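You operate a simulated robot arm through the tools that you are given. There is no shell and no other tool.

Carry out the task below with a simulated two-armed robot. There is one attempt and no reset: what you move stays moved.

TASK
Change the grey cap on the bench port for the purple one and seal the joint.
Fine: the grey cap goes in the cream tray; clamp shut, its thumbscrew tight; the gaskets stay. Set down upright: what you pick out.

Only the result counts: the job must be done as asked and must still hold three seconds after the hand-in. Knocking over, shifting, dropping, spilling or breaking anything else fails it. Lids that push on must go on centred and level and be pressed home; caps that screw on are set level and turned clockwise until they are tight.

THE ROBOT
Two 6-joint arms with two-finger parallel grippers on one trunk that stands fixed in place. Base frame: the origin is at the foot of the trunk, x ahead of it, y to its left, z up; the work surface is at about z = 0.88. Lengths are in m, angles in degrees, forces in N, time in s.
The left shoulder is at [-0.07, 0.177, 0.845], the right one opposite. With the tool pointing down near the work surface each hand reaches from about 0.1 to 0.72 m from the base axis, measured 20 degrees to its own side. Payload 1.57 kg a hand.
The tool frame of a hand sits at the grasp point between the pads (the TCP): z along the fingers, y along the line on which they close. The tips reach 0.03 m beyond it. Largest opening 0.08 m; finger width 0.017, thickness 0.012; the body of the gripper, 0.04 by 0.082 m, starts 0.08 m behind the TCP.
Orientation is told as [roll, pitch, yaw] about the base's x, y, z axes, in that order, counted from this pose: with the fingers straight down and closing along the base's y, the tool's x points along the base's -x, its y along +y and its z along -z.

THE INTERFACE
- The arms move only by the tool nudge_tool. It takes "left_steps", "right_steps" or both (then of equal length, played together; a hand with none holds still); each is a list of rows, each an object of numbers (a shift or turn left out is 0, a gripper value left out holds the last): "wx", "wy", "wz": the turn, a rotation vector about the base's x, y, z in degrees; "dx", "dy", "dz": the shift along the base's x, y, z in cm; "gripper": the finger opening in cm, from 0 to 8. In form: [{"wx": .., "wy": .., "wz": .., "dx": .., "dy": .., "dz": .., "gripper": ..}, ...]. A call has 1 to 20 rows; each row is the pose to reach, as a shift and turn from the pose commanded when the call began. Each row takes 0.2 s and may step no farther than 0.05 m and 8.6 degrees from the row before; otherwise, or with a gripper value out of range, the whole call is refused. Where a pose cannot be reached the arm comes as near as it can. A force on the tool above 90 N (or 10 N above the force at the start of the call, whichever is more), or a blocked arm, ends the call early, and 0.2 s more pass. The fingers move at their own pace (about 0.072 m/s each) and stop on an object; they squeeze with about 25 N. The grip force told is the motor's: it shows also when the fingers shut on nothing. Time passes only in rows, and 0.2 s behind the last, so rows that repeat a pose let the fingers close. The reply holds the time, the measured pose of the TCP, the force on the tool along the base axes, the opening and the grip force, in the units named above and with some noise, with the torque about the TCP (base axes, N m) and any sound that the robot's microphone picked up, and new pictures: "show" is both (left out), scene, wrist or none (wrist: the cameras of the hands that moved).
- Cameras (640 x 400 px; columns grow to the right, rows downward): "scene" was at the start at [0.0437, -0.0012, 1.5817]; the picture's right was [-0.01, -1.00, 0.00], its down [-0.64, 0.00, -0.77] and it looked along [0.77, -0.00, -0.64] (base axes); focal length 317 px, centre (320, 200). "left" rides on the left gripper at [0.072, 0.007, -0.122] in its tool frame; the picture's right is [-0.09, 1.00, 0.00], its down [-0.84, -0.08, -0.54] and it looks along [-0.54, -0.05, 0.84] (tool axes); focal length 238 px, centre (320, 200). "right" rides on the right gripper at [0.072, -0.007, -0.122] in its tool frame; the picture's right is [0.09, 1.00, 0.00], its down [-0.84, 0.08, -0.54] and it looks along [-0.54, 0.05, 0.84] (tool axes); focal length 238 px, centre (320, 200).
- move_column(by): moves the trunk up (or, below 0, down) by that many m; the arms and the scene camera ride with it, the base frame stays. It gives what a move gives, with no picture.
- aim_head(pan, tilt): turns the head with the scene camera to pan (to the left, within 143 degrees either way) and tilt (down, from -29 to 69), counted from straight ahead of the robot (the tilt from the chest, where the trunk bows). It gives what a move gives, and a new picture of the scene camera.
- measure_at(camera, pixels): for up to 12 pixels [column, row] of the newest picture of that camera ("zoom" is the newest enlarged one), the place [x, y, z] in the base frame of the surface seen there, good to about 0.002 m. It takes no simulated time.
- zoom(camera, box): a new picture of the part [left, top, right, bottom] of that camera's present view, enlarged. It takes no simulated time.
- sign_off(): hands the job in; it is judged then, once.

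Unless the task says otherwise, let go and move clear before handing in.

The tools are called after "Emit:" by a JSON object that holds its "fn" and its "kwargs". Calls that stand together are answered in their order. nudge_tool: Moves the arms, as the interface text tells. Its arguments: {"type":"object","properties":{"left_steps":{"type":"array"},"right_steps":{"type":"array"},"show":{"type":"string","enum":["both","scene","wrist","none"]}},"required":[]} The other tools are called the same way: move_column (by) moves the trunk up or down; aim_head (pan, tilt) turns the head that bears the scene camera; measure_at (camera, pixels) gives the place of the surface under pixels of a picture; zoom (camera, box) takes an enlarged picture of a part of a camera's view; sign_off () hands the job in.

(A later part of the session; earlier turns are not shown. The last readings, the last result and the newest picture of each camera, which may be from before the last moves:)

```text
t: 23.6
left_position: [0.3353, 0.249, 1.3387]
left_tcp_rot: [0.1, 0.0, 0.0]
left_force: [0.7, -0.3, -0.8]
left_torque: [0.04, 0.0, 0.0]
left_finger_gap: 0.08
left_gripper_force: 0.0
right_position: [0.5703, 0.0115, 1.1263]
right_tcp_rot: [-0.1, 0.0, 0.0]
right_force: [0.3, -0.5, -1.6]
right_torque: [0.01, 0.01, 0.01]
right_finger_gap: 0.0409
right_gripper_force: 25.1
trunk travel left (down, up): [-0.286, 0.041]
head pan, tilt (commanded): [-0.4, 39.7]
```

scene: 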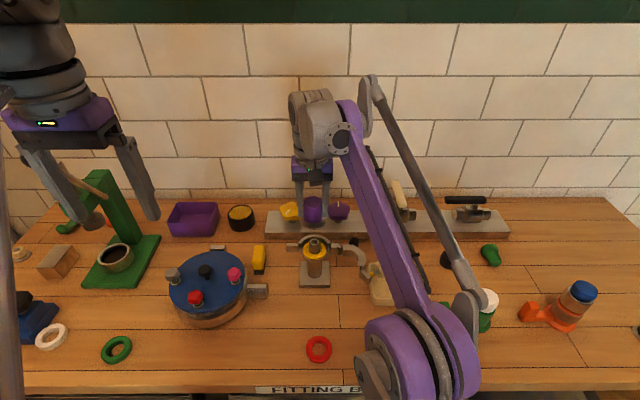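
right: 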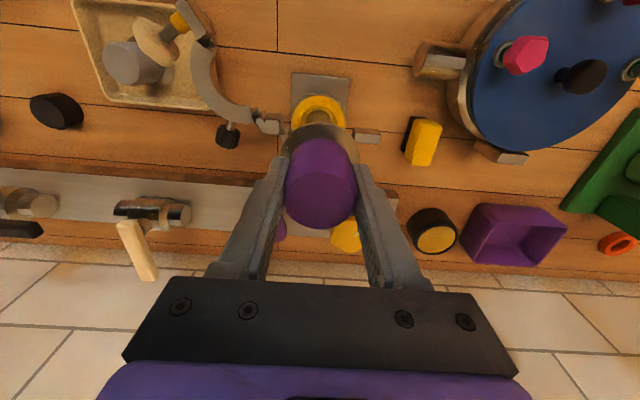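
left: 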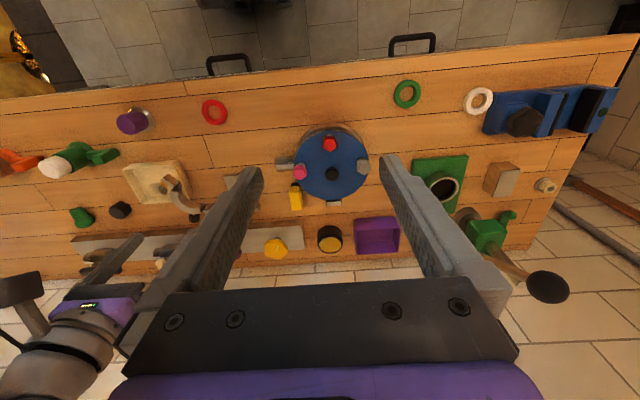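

Emit:
{"fn": "nudge_tool", "kwargs": {"right_steps": [{"dz": -2}, {"dz": -4}, {"dz": -5.5}, {"dz": -6}, {"dz": -6}], "show": "both"}}

Emit:
{"fn": "zoom", "kwargs": {"camera": "scene", "box": [285, 200, 375, 290]}}

Emit:
{"fn": "zoom", "kwargs": {"camera": "right", "box": [250, 60, 390, 190]}}

```text
t: 24.8
left_position: [0.336, 0.2487, 1.3378]
left_tcp_rot: [0.0, 0.1, 0.0]
left_force: [-0.3, -0.4, -0.2]
left_torque: [0.02, -0.02, -0.02]
left_finger_gap: 0.0797
left_gripper_force: 0.0
right_position: [0.5712, 0.0112, 1.0644]
right_tcp_rot: [0.0, 0.0, 0.0]
right_force: [-1.1, -0.5, -1.5]
right_torque: [0.01, 0.01, 0.0]
right_finger_gap: 0.0407
right_gripper_force: 25.1
trunk travel left (down, up): [-0.286, 0.041]
head pan, tilt (commanded): [-0.4, 39.7]
```

scene: 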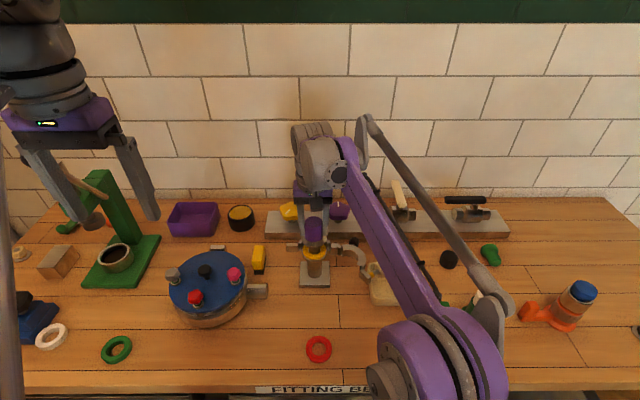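
right: 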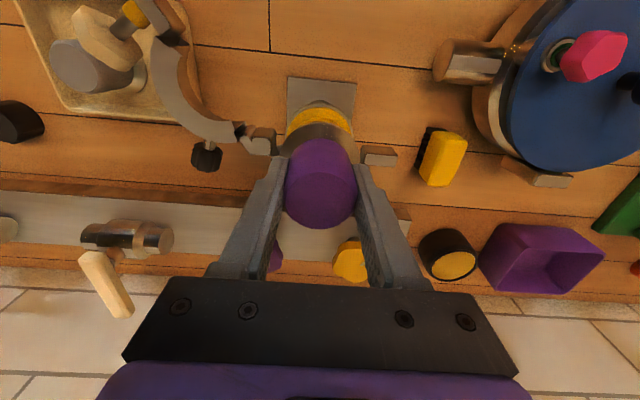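

```text
4.44 times, centred on (330, 245) of scene
```

zoom: 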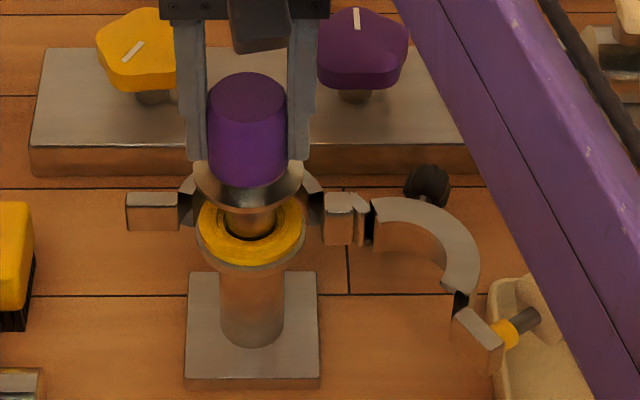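

```text
3.08 times, centred on (320, 125) of right
```

zoom: 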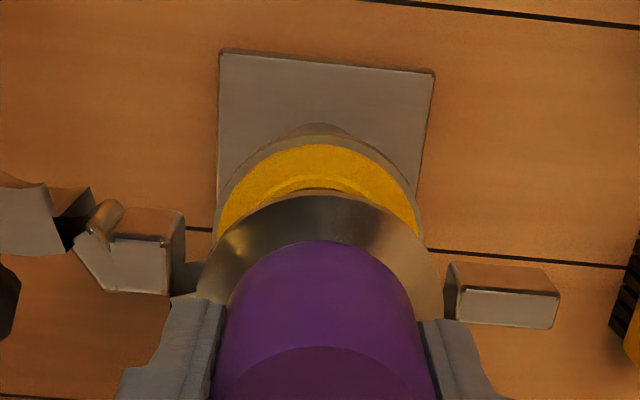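

In the zooms the gasket axis looks about 1 mm toward -y of the cap, and the fore-aft offset is unclear. I'll zoom closer and measure before lowering.

Emit:
{"fn": "zoom", "kwargs": {"camera": "scene", "box": [298, 220, 332, 270]}}

Emit:
{"fn": "measure_at", "kwargs": {"camera": "zoom", "pixels": [[320, 120], [320, 160], [320, 185], [320, 200], [320, 215], [320, 240], [320, 260], [320, 290]]}}

Emit:
{"fn": "zoom", "kwargs": {"camera": "right", "box": [280, 90, 360, 140]}}

Emit:
{"fn": "measure_at", "kwargs": {"camera": "right", "pixels": [[319, 108], [319, 112], [319, 117], [319, 121], [319, 124], [319, 128], [319, 133], [319, 137], [319, 150], [319, 200]]}}

```text
8.00 times, centred on (315, 245) of scene
```

zoom: 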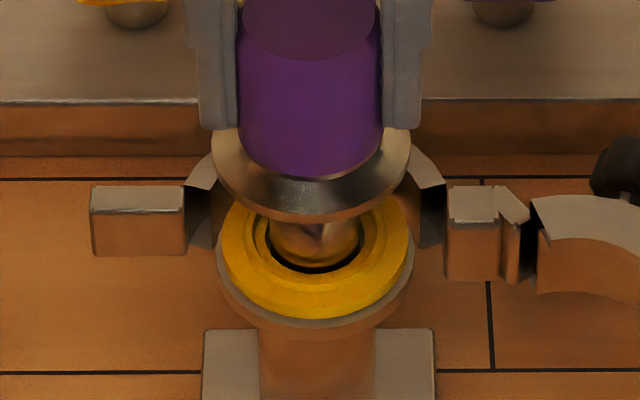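

```text
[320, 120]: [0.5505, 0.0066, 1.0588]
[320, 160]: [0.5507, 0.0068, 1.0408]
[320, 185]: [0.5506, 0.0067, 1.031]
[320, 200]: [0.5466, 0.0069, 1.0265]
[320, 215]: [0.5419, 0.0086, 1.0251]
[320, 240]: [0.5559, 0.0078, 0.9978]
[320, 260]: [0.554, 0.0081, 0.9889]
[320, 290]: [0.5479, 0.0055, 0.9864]
```

```text
8.00 times, centred on (320, 115) of right
```

zoom: 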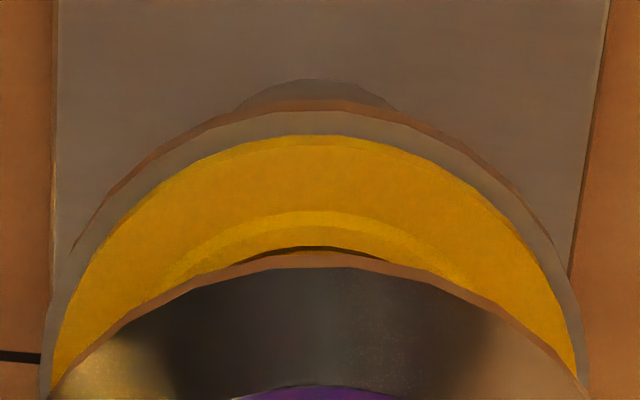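

```text
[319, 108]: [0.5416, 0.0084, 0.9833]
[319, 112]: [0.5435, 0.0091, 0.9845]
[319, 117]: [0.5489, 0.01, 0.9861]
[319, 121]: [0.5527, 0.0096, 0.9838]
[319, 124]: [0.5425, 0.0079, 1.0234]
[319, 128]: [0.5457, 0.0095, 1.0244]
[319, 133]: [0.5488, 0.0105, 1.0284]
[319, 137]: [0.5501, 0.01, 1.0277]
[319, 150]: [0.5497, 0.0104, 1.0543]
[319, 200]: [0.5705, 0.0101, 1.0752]
```

Several estimates agree that the cap sits about 2 mm too far forward and 1 mm too far left of the port axis. I'll correct by (-2, -1.1) mm and lower to just around the spigot top, watching the force.

Emit:
{"fn": "nudge_tool", "kwargs": {"right_steps": [{"dx": -0.2, "dy": -0.11}, {"dx": -0.2, "dy": -0.11, "dz": -0.4}, {"dx": -0.2, "dy": -0.11, "dz": -0.8}, {"dx": -0.2, "dy": -0.11, "dz": -0.8}], "show": "both"}}

Emit:
{"fn": "zoom", "kwargs": {"camera": "scene", "box": [298, 220, 332, 270]}}

Emit:
{"fn": "zoom", "kwargs": {"camera": "right", "box": [280, 90, 360, 140]}}

```text
t: 25.8
left_position: [0.3347, 0.2488, 1.3379]
left_tcp_rot: [0.0, 0.0, 0.0]
left_force: [-0.4, 0.2, -0.7]
left_torque: [0.0, -0.04, 0.03]
left_finger_gap: 0.08
left_gripper_force: 0.0
right_position: [0.5668, 0.0095, 1.0577]
right_tcp_rot: [-0.1, 0.0, 0.0]
right_force: [0.1, 0.1, -1.2]
right_torque: [0.02, 0.02, 0.03]
right_finger_gap: 0.0409
right_gripper_force: 25.1
trunk travel left (down, up): [-0.286, 0.041]
head pan, tilt (commanded): [-0.4, 39.7]
```

scene: 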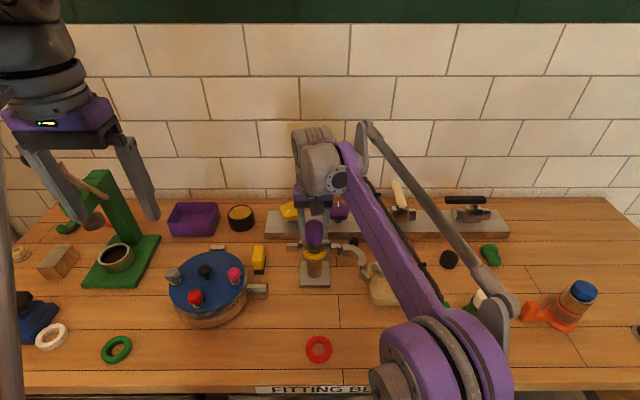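
right: 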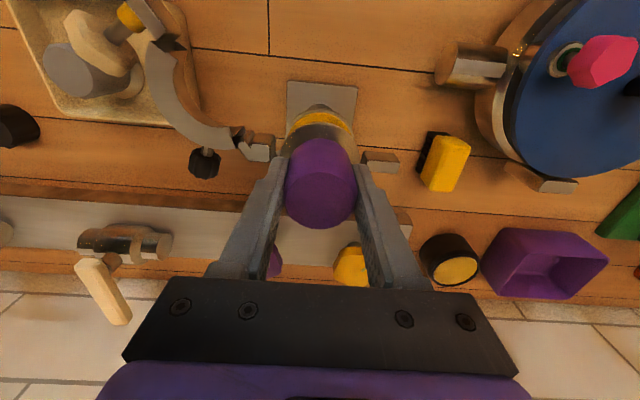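

```text
8.00 times, centred on (315, 245) of scene
```

zoom: 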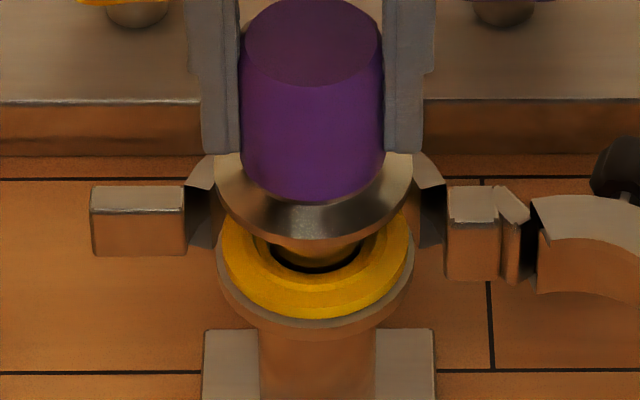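

```text
8.00 times, centred on (320, 115) of right
```

zoom: 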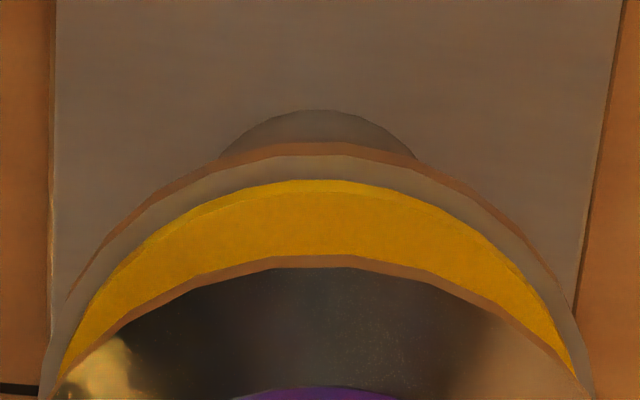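

Side alignment is now within about half a millimetre (flange centre 313.5, port 314–316 in the scene zoom). I'll lower slowly over the spigot.

Emit:
{"fn": "nudge_tool", "kwargs": {"right_steps": [{"dz": -0.25}, {"dz": -0.5}, {"dz": -0.75}, {"dz": -1.0}, {"dz": -1.0}], "show": "wrist"}}

Emit:
{"fn": "zoom", "kwargs": {"camera": "scene", "box": [298, 220, 332, 270]}}

Emit:
{"fn": "zoom", "kwargs": {"camera": "right", "box": [280, 100, 360, 150]}}

```text
t: 27.0
left_position: [0.3354, 0.2493, 1.3399]
left_tcp_rot: [0.0, 0.0, 0.0]
left_force: [1.1, -0.3, -0.3]
left_torque: [0.02, 0.0, -0.01]
left_finger_gap: 0.0795
left_gripper_force: 0.1
right_position: [0.5683, 0.0108, 1.0462]
right_tcp_rot: [0.0, 0.0, 0.0]
right_force: [-0.4, -0.2, -2.2]
right_torque: [0.0, -0.03, 0.02]
right_finger_gap: 0.041
right_gripper_force: 25.3
trunk travel left (down, up): [-0.286, 0.041]
head pan, tilt (commanded): [-0.4, 39.7]
```

right: 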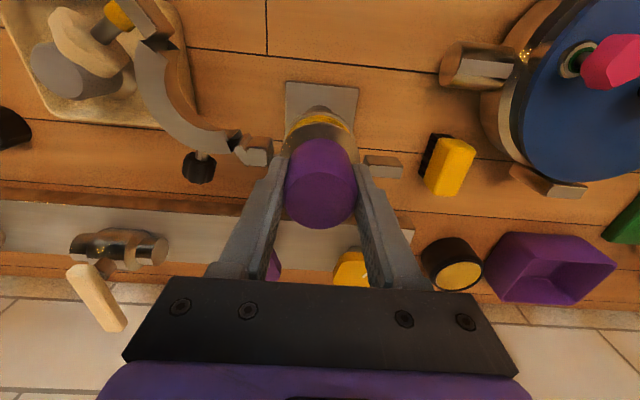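

```text
8.00 times, centred on (315, 245) of scene
```

zoom: 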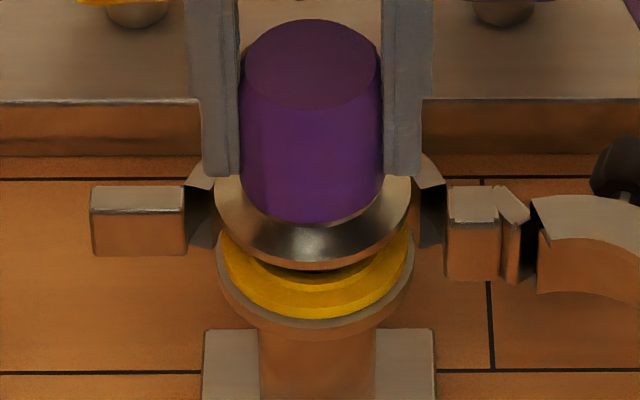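

```text
8.00 times, centred on (320, 125) of right
```

zoom: 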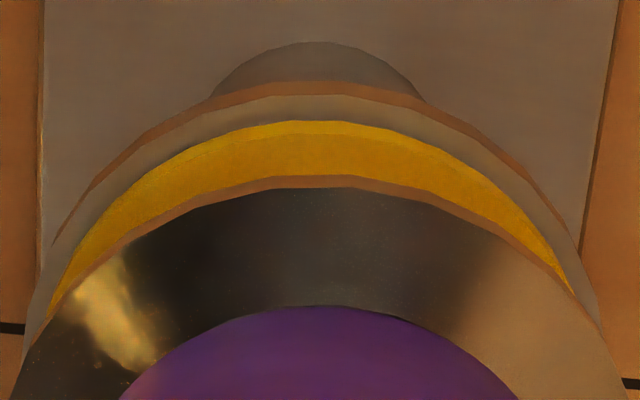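

No contact force yet, and the spigot is entering the bore cleanly. I'll keep lowering to the gasket.

Emit:
{"fn": "nudge_tool", "kwargs": {"right_steps": [{"dz": -0.3}, {"dz": -0.6}, {"dz": -0.9}, {"dz": -1.1}, {"dz": -1.1}], "show": "none"}}

Emit:
{"fn": "zoom", "kwargs": {"camera": "scene", "box": [298, 220, 332, 270]}}

Emit:
{"fn": "zoom", "kwargs": {"camera": "right", "box": [280, 100, 360, 150]}}

```text
t: 28.2
left_position: [0.3348, 0.2497, 1.3387]
left_tcp_rot: [0.0, 0.0, 0.0]
left_force: [-0.1, 0.3, -0.3]
left_torque: [0.01, 0.01, -0.01]
left_finger_gap: 0.08
left_gripper_force: 0.0
right_position: [0.5674, 0.0101, 1.0369]
right_tcp_rot: [-0.1, 0.0, 0.1]
right_force: [-0.9, 0.4, 1.8]
right_torque: [0.0, 0.04, -0.02]
right_finger_gap: 0.0409
right_gripper_force: 25.4
trunk travel left (down, up): [-0.286, 0.041]
head pan, tilt (commanded): [-0.4, 39.7]
```

```text
8.00 times, centred on (315, 245) of scene
```

zoom: 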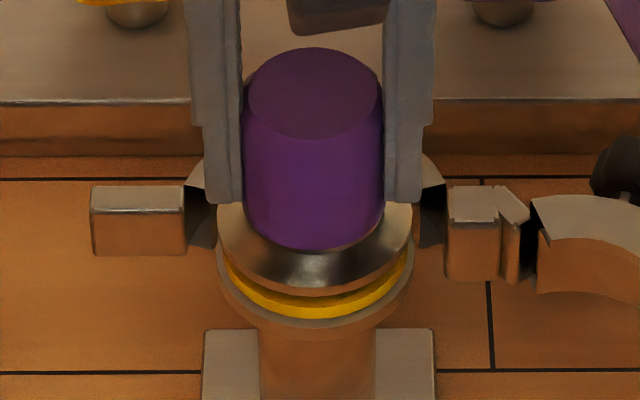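

```text
8.00 times, centred on (320, 125) of right
```

zoom: 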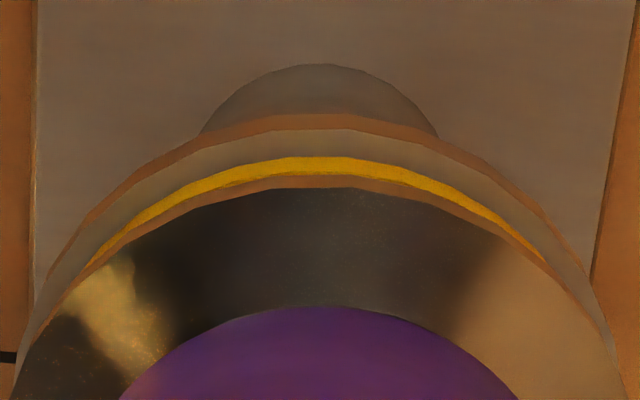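

A light contact of about 3.5 N appears at TCP z 1.037, while the grey cap sat at 1.033. I'll press down gently a few millimetres to see whether it settles.

Emit:
{"fn": "nudge_tool", "kwargs": {"right_steps": [{"dz": -0.1}, {"dz": -0.2}, {"dz": -0.3}, {"dz": -0.3}], "show": "none"}}

Emit:
{"fn": "zoom", "kwargs": {"camera": "scene", "box": [298, 220, 332, 270]}}

```text
t: 29.2
left_position: [0.3351, 0.2494, 1.3379]
left_tcp_rot: [-0.1, 0.0, 0.0]
left_force: [0.1, 0.3, 0.3]
left_torque: [-0.01, -0.02, 0.03]
left_finger_gap: 0.0795
left_gripper_force: 0.2
right_position: [0.5685, 0.0106, 1.0321]
right_tcp_rot: [0.0, -0.1, 0.0]
right_force: [0.2, 0.3, -7.1]
right_torque: [-0.03, -0.01, 0.01]
right_finger_gap: 0.0408
right_gripper_force: 24.8
trunk travel left (down, up): [-0.286, 0.041]
head pan, tilt (commanded): [-0.4, 39.7]
```

```text
8.00 times, centred on (315, 245) of scene
```

zoom: 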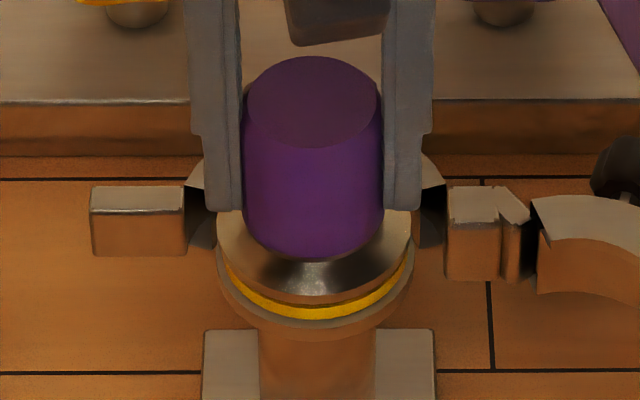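

The cap settled to TCP z 1.032, the same as the grey cap's seated height, and is drawn down slightly (-7 N), as if it had seated. I'll press a bit more to confirm a hard stop.

Emit:
{"fn": "nudge_tool", "kwargs": {"right_steps": [{"dz": -0.1}, {"dz": -0.2}, {"dz": -0.3}, {"dz": -0.3}], "show": "none"}}

Emit:
{"fn": "zoom", "kwargs": {"camera": "scene", "box": [285, 220, 375, 290]}}

```text
t: 30.2
left_position: [0.3351, 0.2486, 1.3391]
left_tcp_rot: [0.0, -0.1, 0.0]
left_force: [-0.3, -0.5, 0.5]
left_torque: [0.01, 0.03, 0.02]
left_finger_gap: 0.0799
left_gripper_force: 0.0
right_position: [0.5671, 0.0104, 1.0309]
right_tcp_rot: [0.0, -0.1, 0.1]
right_force: [1.5, 0.4, 8.8]
right_torque: [0.03, -0.12, 0.0]
right_finger_gap: 0.0406
right_gripper_force: 25.7
trunk travel left (down, up): [-0.286, 0.041]
head pan, tilt (commanded): [-0.4, 39.7]
```

```text
5.71 times, centred on (330, 255) of scene
```

zoom: 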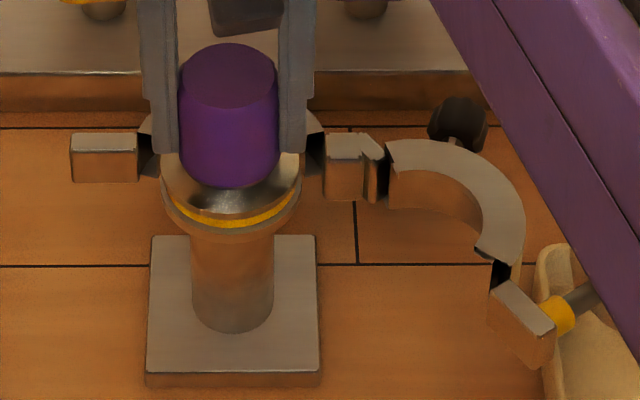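

It now meets a hard stop (+8.8 N) and looks just as the grey cap did when seated. I'll ease up to neutral and release.

Emit:
{"fn": "nudge_tool", "kwargs": {"right_steps": [{"dz": 0.15}, {"dz": 0.15}, {"dz": 0.15, "gripper": 4.4}, {"dz": 0.15, "gripper": 5.2}, {"dz": 0.15, "gripper": 6.0}, {"dz": 0.15, "gripper": 6.0}], "show": "wrist"}}

Emit:
{"fn": "nudge_tool", "kwargs": {"right_steps": [{"dz": 1}, {"dz": 3}, {"dz": 6}, {"dz": 10}, {"dz": 10}], "show": "both"}}

Emit:
{"fn": "zoom", "kwargs": {"camera": "scene", "box": [298, 220, 332, 270]}}

Emit:
{"fn": "zoom", "kwargs": {"camera": "right", "box": [200, 60, 400, 200]}}

```text
t: 31.6
left_position: [0.335, 0.2491, 1.3393]
left_tcp_rot: [0.0, 0.0, 0.0]
left_force: [0.3, 0.2, 0.2]
left_torque: [0.03, 0.05, 0.01]
left_finger_gap: 0.0799
left_gripper_force: 0.1
right_position: [0.5671, 0.0099, 1.0328]
right_tcp_rot: [-0.1, 0.0, 0.0]
right_force: [0.5, -0.2, -0.8]
right_torque: [-0.01, 0.01, 0.02]
right_finger_gap: 0.0599
right_gripper_force: 0.0
trunk travel left (down, up): [-0.286, 0.041]
head pan, tilt (commanded): [-0.4, 39.7]
```

right: 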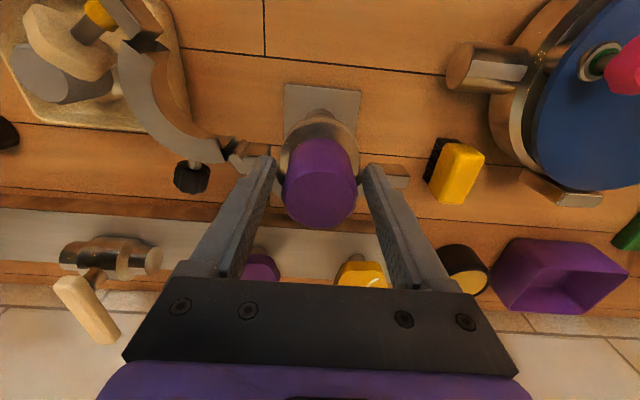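

```text
t: 32.8
left_position: [0.3358, 0.2488, 1.3386]
left_tcp_rot: [0.1, 0.0, 0.1]
left_force: [0.2, 0.9, -0.2]
left_torque: [-0.02, -0.01, -0.01]
left_finger_gap: 0.0799
left_gripper_force: 0.1
right_position: [0.5695, 0.0111, 1.1326]
right_tcp_rot: [0.1, 0.0, 0.0]
right_force: [-0.1, -0.2, -0.4]
right_torque: [-0.01, -0.02, 0.0]
right_finger_gap: 0.0602
right_gripper_force: 0.0
trunk travel left (down, up): [-0.286, 0.041]
head pan, tilt (commanded): [-0.4, 39.7]
```

scene: 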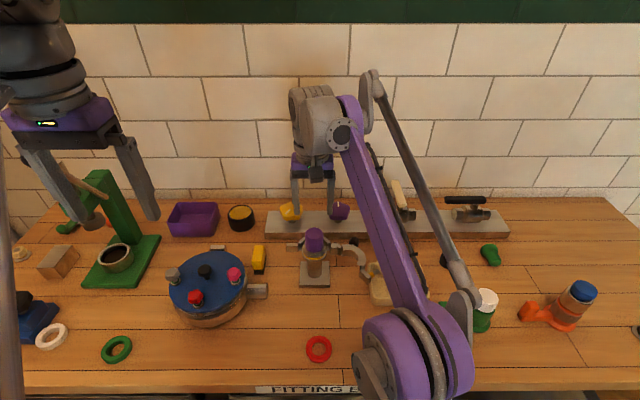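
right: 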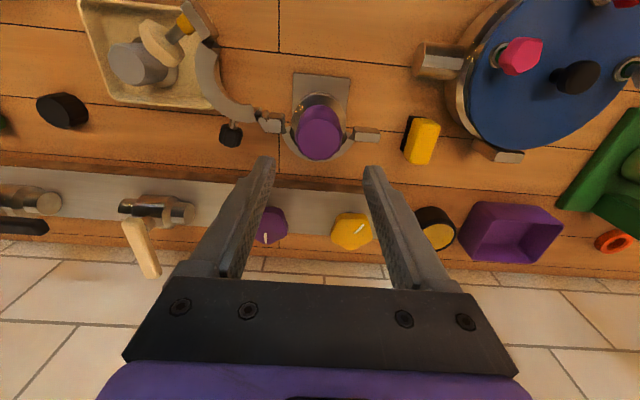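

```text
8.00 times, centred on (315, 245) of scene
```

zoom: 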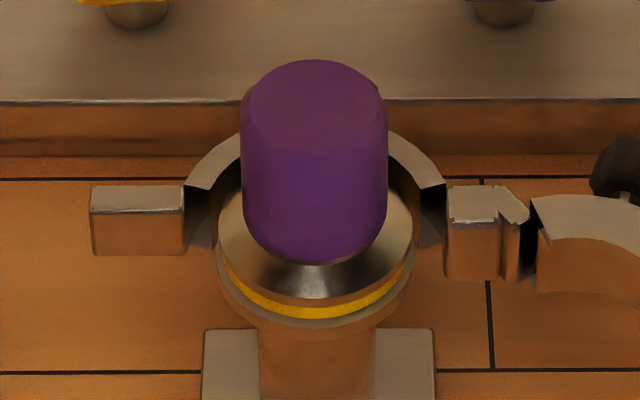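

```text
2.86 times, centred on (300, 130) of right
```

zoom: 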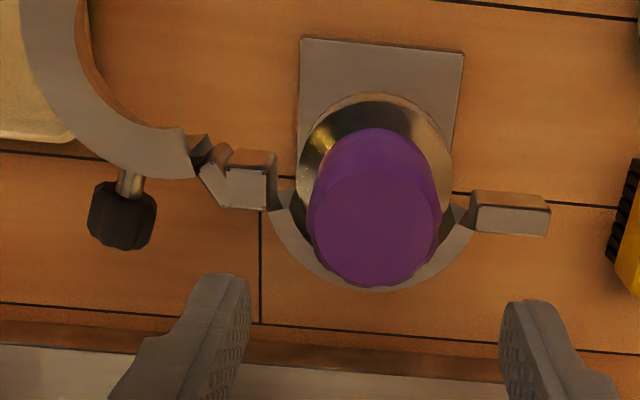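

The purple cap is seated level with the gasket under it. Now I'll survey the open clamp half from the right wrist camera to fit its hinge and shape.

Emit:
{"fn": "nudge_tool", "kwargs": {"right_steps": [{"dx": -2, "dy": -4, "dz": 1}, {"dx": -5, "dy": -8, "dz": 2}, {"dx": -9, "dy": -10, "dz": 3}, {"dx": -12, "dy": -10, "dz": 3}, {"dx": -12, "dy": -10, "dz": 3}], "show": "both"}}

Emit:
{"fn": "zoom", "kwargs": {"camera": "right", "box": [240, 110, 440, 260]}}

```text
refused: row 2 steps farther than a row can; nothing moved
```

```text
2.67 times, centred on (340, 185) of right
```

zoom: 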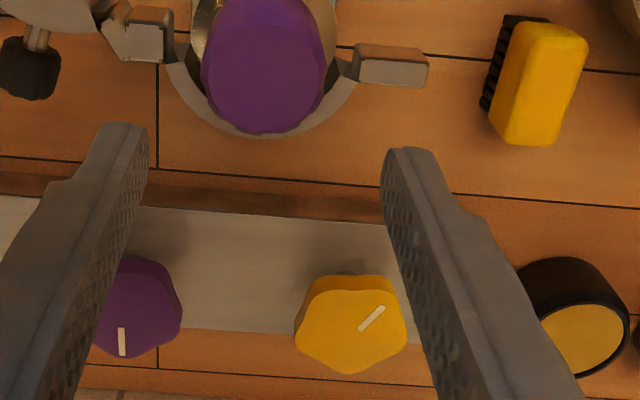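

Row 2 stepped slightly over the limit, so nothing moved. I'll repeat the move in smaller steps.

Emit:
{"fn": "nudge_tool", "kwargs": {"right_steps": [{"dx": -2, "dy": -3, "dz": 1}, {"dx": -5, "dy": -6, "dz": 2}, {"dx": -8, "dy": -8.5, "dz": 3}, {"dx": -11, "dy": -10, "dz": 3}, {"dx": -12, "dy": -10, "dz": 3}, {"dx": -12, "dy": -10, "dz": 3}], "show": "both"}}

Emit:
{"fn": "zoom", "kwargs": {"camera": "right", "box": [220, 80, 440, 240]}}

```text
t: 34.2
left_position: [0.3354, 0.2483, 1.3393]
left_tcp_rot: [0.0, 0.0, -0.1]
left_force: [0.8, 0.1, -0.2]
left_torque: [-0.02, 0.01, -0.01]
left_finger_gap: 0.08
left_gripper_force: 0.0
right_position: [0.4488, -0.0902, 1.1605]
right_tcp_rot: [0.0, -0.1, 0.0]
right_force: [-0.5, -0.4, 0.8]
right_torque: [0.0, -0.01, 0.02]
right_finger_gap: 0.0601
right_gripper_force: 0.0
trunk travel left (down, up): [-0.286, 0.041]
head pan, tilt (commanded): [-0.4, 39.7]
```

scene: 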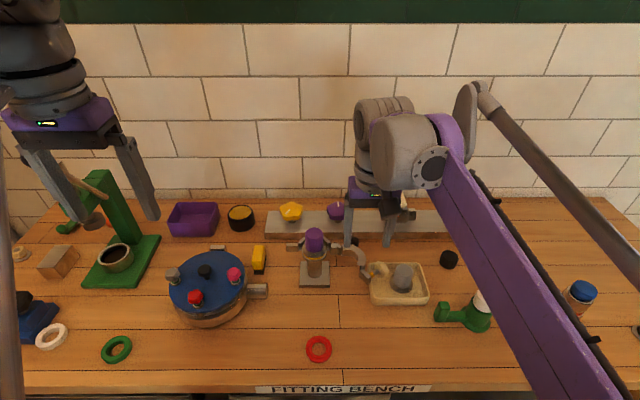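
right: 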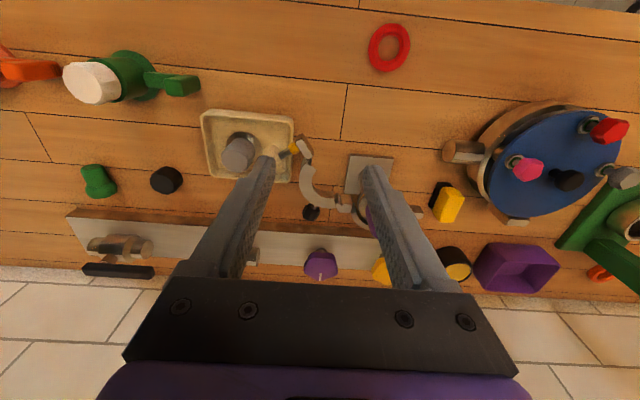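

```text
2.50 times, centred on (330, 160) of right
```

zoom: 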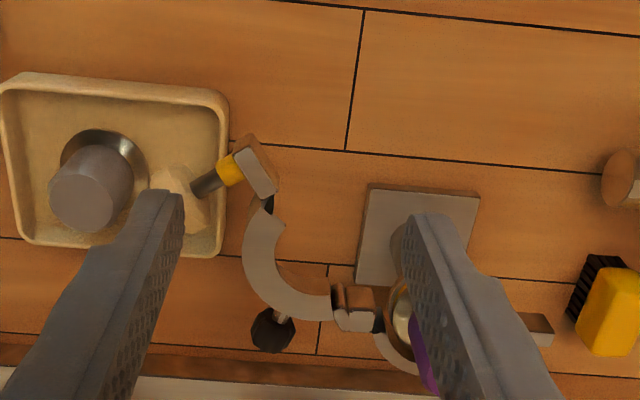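

Emit:
{"fn": "measure_at", "kwargs": {"camera": "zoom", "pixels": [[255, 230], [275, 222], [248, 260], [268, 262], [262, 285], [282, 283], [285, 308], [297, 292], [318, 313], [320, 298], [355, 318], [258, 172]]}}

Emit:
{"fn": "zoom", "kwargs": {"camera": "scene", "box": [325, 232, 405, 292]}}

```text
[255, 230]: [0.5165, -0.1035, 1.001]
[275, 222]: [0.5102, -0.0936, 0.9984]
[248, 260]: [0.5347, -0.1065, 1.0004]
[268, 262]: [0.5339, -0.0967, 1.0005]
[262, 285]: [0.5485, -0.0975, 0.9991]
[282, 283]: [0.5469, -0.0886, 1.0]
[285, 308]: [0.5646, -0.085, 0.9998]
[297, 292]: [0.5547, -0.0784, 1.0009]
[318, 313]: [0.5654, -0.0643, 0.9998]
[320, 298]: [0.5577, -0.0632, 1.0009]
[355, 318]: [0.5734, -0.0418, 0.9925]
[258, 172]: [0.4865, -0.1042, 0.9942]
```

```text
6.67 times, centred on (365, 262) of scene
```

zoom: 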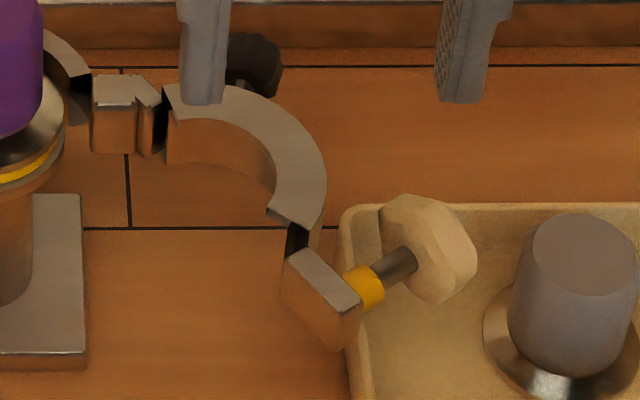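

The ring fit puts the open half's centre near (0.526, -0.067) and the hinge near (0.568, -0.042), so it must swing about 120° clockwise seen from above. I'll shut the right fingers and bring them down outside the arc, between the black knob and the thumbscrew.

Emit:
{"fn": "nudge_tool", "kwargs": {"right_steps": [{"dx": 3.5, "dy": -1, "dz": -1, "gripper": 0}, {"dx": 7, "dy": -2, "dz": -2, "gripper": 0}, {"dx": 10.7, "dy": -3, "dz": -3, "gripper": 0}, {"dx": 10.9, "dy": -3.2, "dz": -5, "gripper": 0}, {"dx": 10.9, "dy": -3.2, "dz": -5, "gripper": 0}], "show": "both"}}

```text
t: 35.4
left_position: [0.3349, 0.2486, 1.3394]
left_tcp_rot: [0.0, -0.1, 0.0]
left_force: [-0.1, -0.2, 0.3]
left_torque: [0.02, 0.02, 0.0]
left_finger_gap: 0.0798
left_gripper_force: 0.1
right_position: [0.5561, -0.1203, 1.1134]
right_tcp_rot: [0.0, 0.0, 0.0]
right_force: [0.0, -0.3, -0.5]
right_torque: [0.01, 0.04, 0.01]
right_finger_gap: 0.0002
right_gripper_force: 21.1
trunk travel left (down, up): [-0.286, 0.041]
head pan, tilt (commanded): [-0.4, 39.7]
```

scene: 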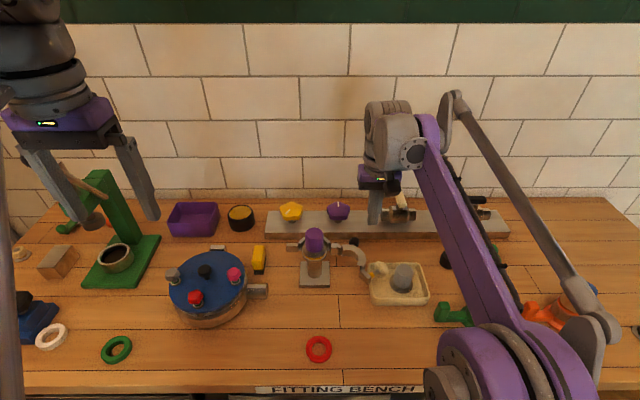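
right: 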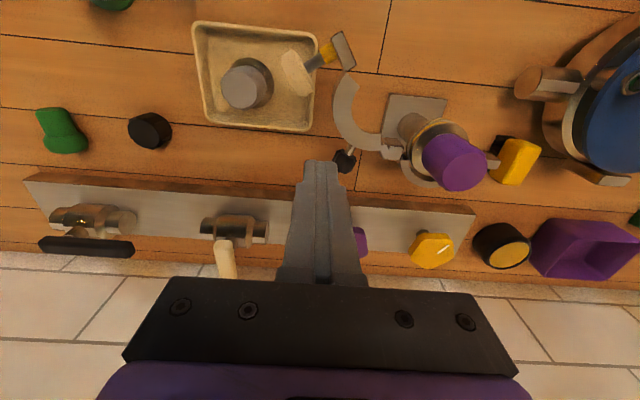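

Emit:
{"fn": "nudge_tool", "kwargs": {"right_steps": [{"dz": -3.5}, {"dz": -7}, {"dz": -9}, {"dz": -10.3}, {"dz": -10.3}], "show": "both"}}

Emit:
{"fn": "zoom", "kwargs": {"camera": "right", "box": [240, 60, 500, 240]}}

Emit:
{"fn": "zoom", "kwargs": {"camera": "scene", "box": [290, 220, 410, 300]}}

```text
t: 36.3
left_position: [0.3315, 0.2497, 1.3406]
left_tcp_rot: [0.0, -0.3, -0.1]
left_force: [0.7, 1.1, 0.5]
left_torque: [0.01, 0.02, 0.02]
left_finger_gap: 0.08
left_gripper_force: 0.1
right_position: [0.5553, -0.1188, 1.0298]
right_tcp_rot: [0.1, -0.4, -0.1]
right_force: [-1.5, 0.0, 65.8]
right_torque: [0.68, 0.31, 0.17]
right_finger_gap: 0.0
right_gripper_force: 20.9
trunk travel left (down, up): [-0.286, 0.041]
head pan, tilt (commanded): [-0.4, 39.7]
stopped in row 4 (right hand): the force on the tool passed its limit at 107 N (the readings are from after the stop); the commanded pose is now the measured one
```

scene: 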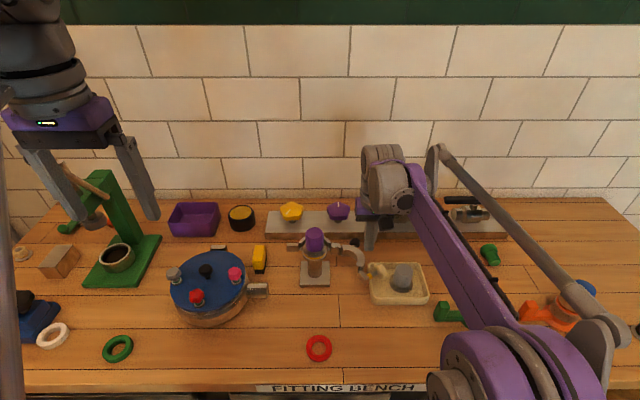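
right: 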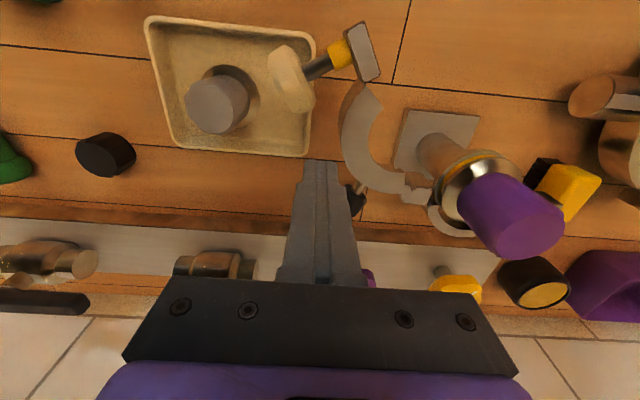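

```text
2.22 times, centred on (370, 150) of right
```

zoom: 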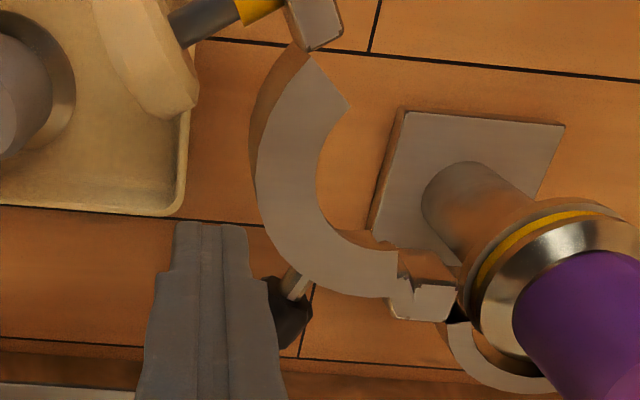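

```text
5.00 times, centred on (350, 260) of scene
```

zoom: 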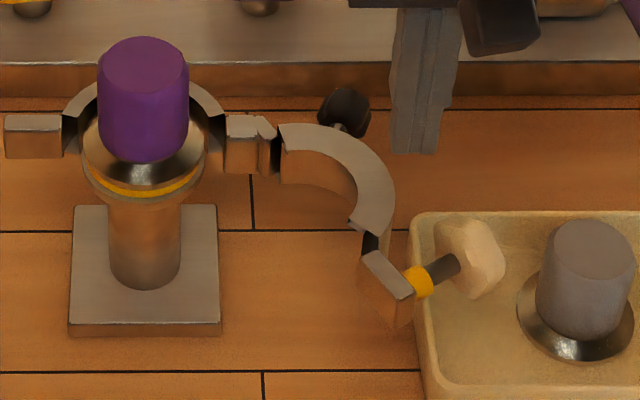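

The descent was stopped by a vertical contact at TCP z≈1.03, and the torque puts it about 1 cm to the +y side of the TCP, which is the arc's edge under the fingertip. I'll back off upward at once and check that nothing moved.

Emit:
{"fn": "nudge_tool", "kwargs": {"right_steps": [{"dz": 0.5}, {"dz": 1.5}, {"dz": 2.5}, {"dz": 2.5}], "show": "both"}}

Emit:
{"fn": "zoom", "kwargs": {"camera": "right", "box": [240, 60, 480, 220]}}

Emit:
{"fn": "measure_at", "kwargs": {"camera": "zoom", "pixels": [[265, 120], [252, 150], [255, 180], [268, 215], [290, 240], [320, 255], [300, 260], [290, 290], [245, 30], [130, 40], [215, 190], [370, 250]]}}

Emit:
{"fn": "zoom", "kwargs": {"camera": "scene", "box": [290, 220, 410, 300]}}

```text
t: 37.3
left_position: [0.3362, 0.2476, 1.3383]
left_tcp_rot: [0.0, 0.0, -0.1]
left_force: [0.0, -0.6, -0.3]
left_torque: [0.02, 0.06, -0.01]
left_finger_gap: 0.0803
left_gripper_force: 0.0
right_position: [0.5594, -0.1217, 1.0473]
right_tcp_rot: [0.1, -0.2, -0.1]
right_force: [-0.2, -0.2, -0.4]
right_torque: [-0.01, 0.02, 0.02]
right_finger_gap: 0.0003
right_gripper_force: 21.5
trunk travel left (down, up): [-0.286, 0.041]
head pan, tilt (commanded): [-0.4, 39.7]
```

scene: 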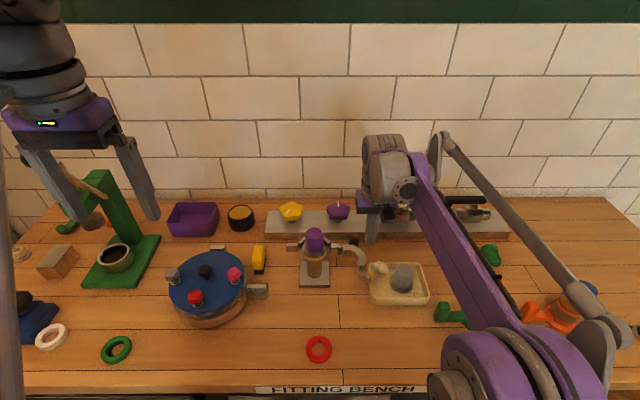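
right: 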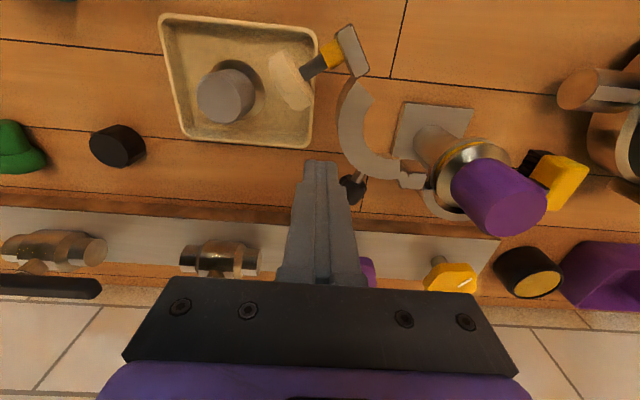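

```text
2.50 times, centred on (360, 140) of right
```

zoom: 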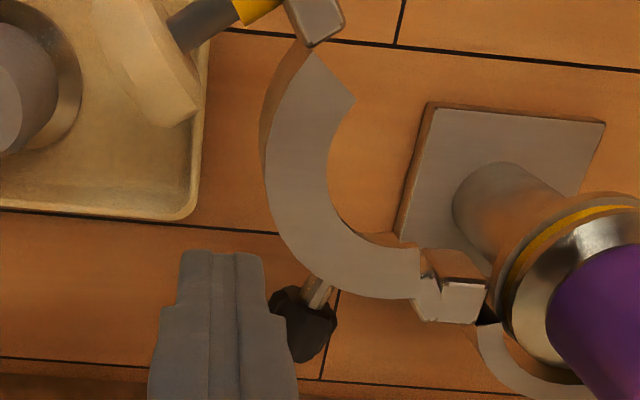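

```text
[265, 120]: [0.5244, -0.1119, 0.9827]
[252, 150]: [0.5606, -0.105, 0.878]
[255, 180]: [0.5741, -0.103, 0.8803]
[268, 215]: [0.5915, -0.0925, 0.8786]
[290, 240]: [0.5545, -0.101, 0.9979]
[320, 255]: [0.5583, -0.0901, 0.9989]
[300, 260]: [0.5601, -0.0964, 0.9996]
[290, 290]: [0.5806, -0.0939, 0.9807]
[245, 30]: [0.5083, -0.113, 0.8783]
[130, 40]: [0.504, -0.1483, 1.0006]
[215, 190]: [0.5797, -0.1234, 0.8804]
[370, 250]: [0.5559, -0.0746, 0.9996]
```

```text
5.00 times, centred on (350, 260) of scene
```

zoom: 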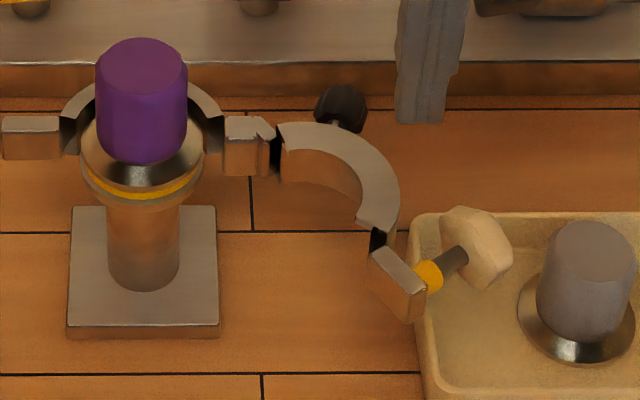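

The fingertip had clipped the outer top edge of the arc (outer radius ≈0.046). It only swung the free half a few degrees further open; the cap and everything else are unchanged. I'll move 1 cm farther out and descend again gently.

Emit:
{"fn": "nudge_tool", "kwargs": {"right_steps": [{"dx": 0.2, "dy": -0.4}, {"dx": 0.4, "dy": -0.9}, {"dx": 0.4, "dy": -0.9}], "show": "wrist"}}

Emit:
{"fn": "nudge_tool", "kwargs": {"right_steps": [{"dz": -0.7}, {"dz": -1.4}, {"dz": -2.1}, {"dz": -2.8}, {"dz": -3.5}, {"dz": -3.7}, {"dz": -3.7}], "show": "both"}}

Emit:
{"fn": "zoom", "kwargs": {"camera": "right", "box": [240, 40, 480, 220]}}

Emit:
{"fn": "zoom", "kwargs": {"camera": "scene", "box": [290, 220, 410, 300]}}

```text
t: 38.1
left_position: [0.3345, 0.249, 1.3398]
left_tcp_rot: [0.0, 0.0, 0.1]
left_force: [0.1, 0.0, 0.0]
left_torque: [0.04, -0.03, 0.04]
left_finger_gap: 0.0799
left_gripper_force: 0.0
right_position: [0.5614, -0.1305, 1.0481]
right_tcp_rot: [0.0, -0.2, -0.1]
right_force: [0.4, -0.8, -0.6]
right_torque: [-0.02, 0.01, -0.02]
right_finger_gap: 0.0
right_gripper_force: 21.2
trunk travel left (down, up): [-0.286, 0.041]
head pan, tilt (commanded): [-0.4, 39.7]
```

right: 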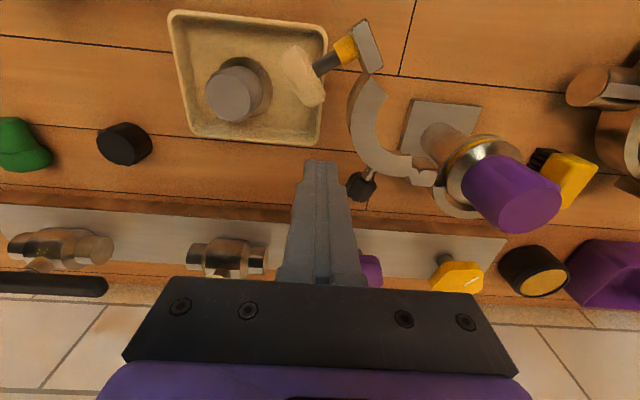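

```text
t: 39.7
left_position: [0.3357, 0.2486, 1.3388]
left_tcp_rot: [0.1, -0.1, 0.0]
left_force: [-0.3, 0.2, -1.2]
left_torque: [-0.03, 0.02, -0.01]
left_finger_gap: 0.08
left_gripper_force: 0.1
right_position: [0.5633, -0.1305, 1.0105]
right_tcp_rot: [0.1, -0.2, -0.2]
right_force: [-0.3, 0.7, -0.2]
right_torque: [-0.01, 0.0, 0.04]
right_finger_gap: 0.0
right_gripper_force: 21.0
trunk travel left (down, up): [-0.286, 0.041]
head pan, tilt (commanded): [-0.4, 39.7]
```

scene: 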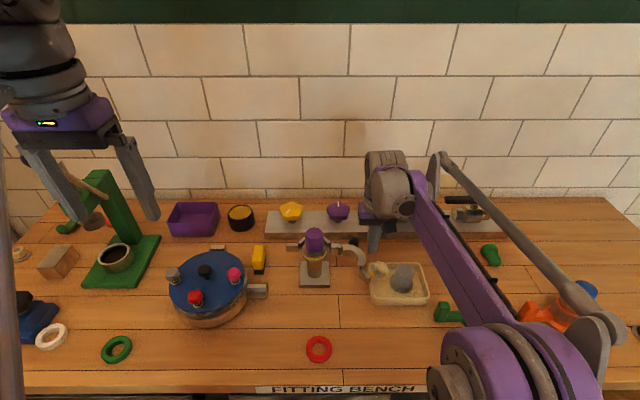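
right: 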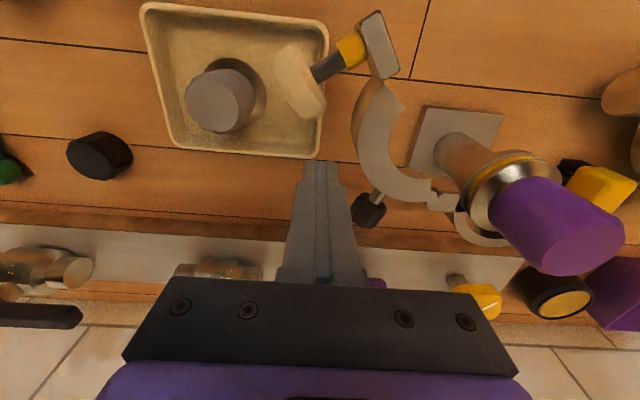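

```text
2.22 times, centred on (360, 130) of right
```

zoom: 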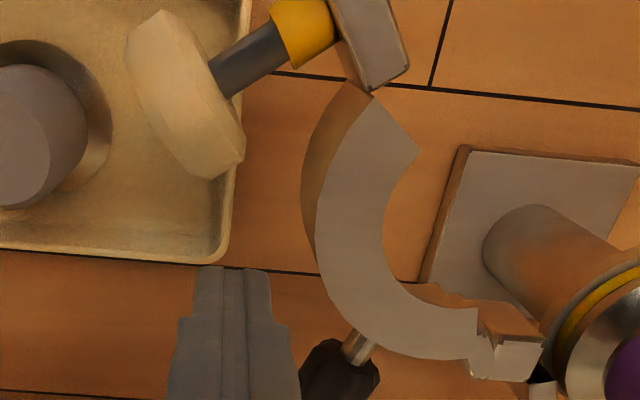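

```text
5.00 times, centred on (350, 260) of scene
```

zoom: 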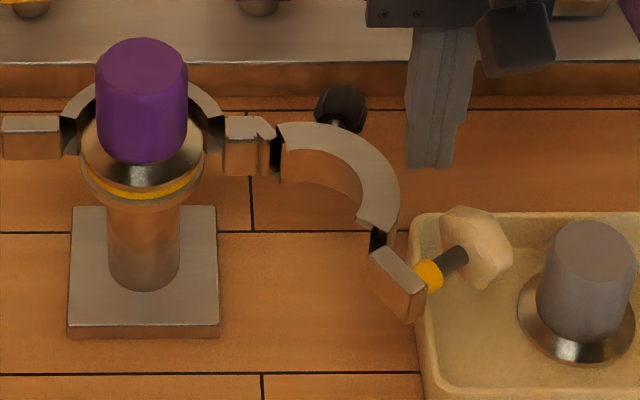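

The fingers are now outside the arc at clamp height with no contact. I'll sweep along a circle about the hinge, pushing the free half closed, and stop halfway to check.

Emit:
{"fn": "nudge_tool", "kwargs": {"right_steps": [{"dx": -0.5, "dy": 0.25}, {"dx": -0.92, "dy": 0.48}, {"dx": -2.1, "dy": 0.88}, {"dx": -3.21, "dy": 1.35}, {"dx": -4.15, "dy": 1.96}, {"dx": -5.04, "dy": 2.65}, {"dx": -5.83, "dy": 3.39}, {"dx": -6.53, "dy": 4.19}, {"dx": -7.1, "dy": 5.15}, {"dx": -7.55, "dy": 6.16}, {"dx": -7.55, "dy": 6.16}], "show": "both"}}

Emit:
{"fn": "zoom", "kwargs": {"camera": "scene", "box": [290, 220, 410, 300]}}

```text
t: 42.1
left_position: [0.3351, 0.2484, 1.34]
left_tcp_rot: [0.0, 0.0, 0.0]
left_force: [-0.5, -0.9, 0.2]
left_torque: [-0.01, 0.0, 0.0]
left_finger_gap: 0.0801
left_gripper_force: 0.1
right_position: [0.4858, -0.0687, 1.012]
right_tcp_rot: [0.0, -0.2, 0.0]
right_force: [0.1, 0.2, -0.8]
right_torque: [0.0, -0.02, 0.02]
right_finger_gap: 0.0002
right_gripper_force: 21.5
trunk travel left (down, up): [-0.286, 0.041]
head pan, tilt (commanded): [-0.4, 39.7]
```

scene: 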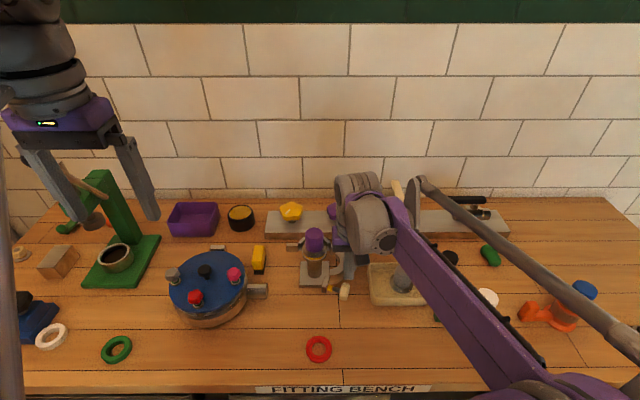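
right: 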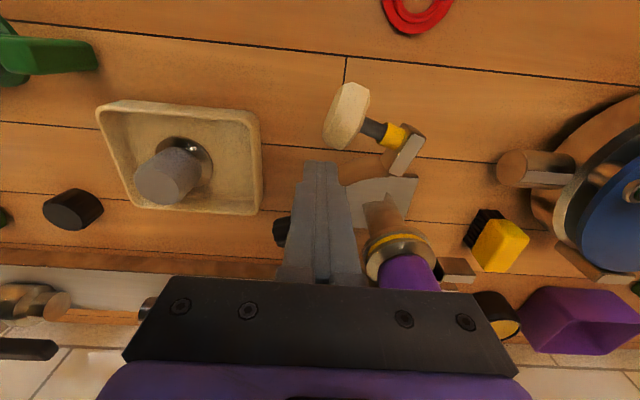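

```text
5.00 times, centred on (350, 260) of scene
```

zoom: 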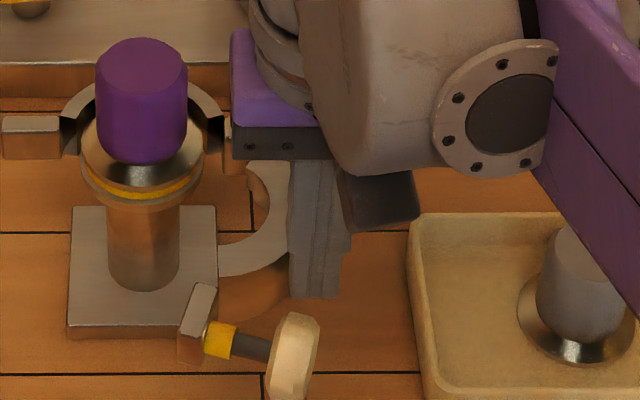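

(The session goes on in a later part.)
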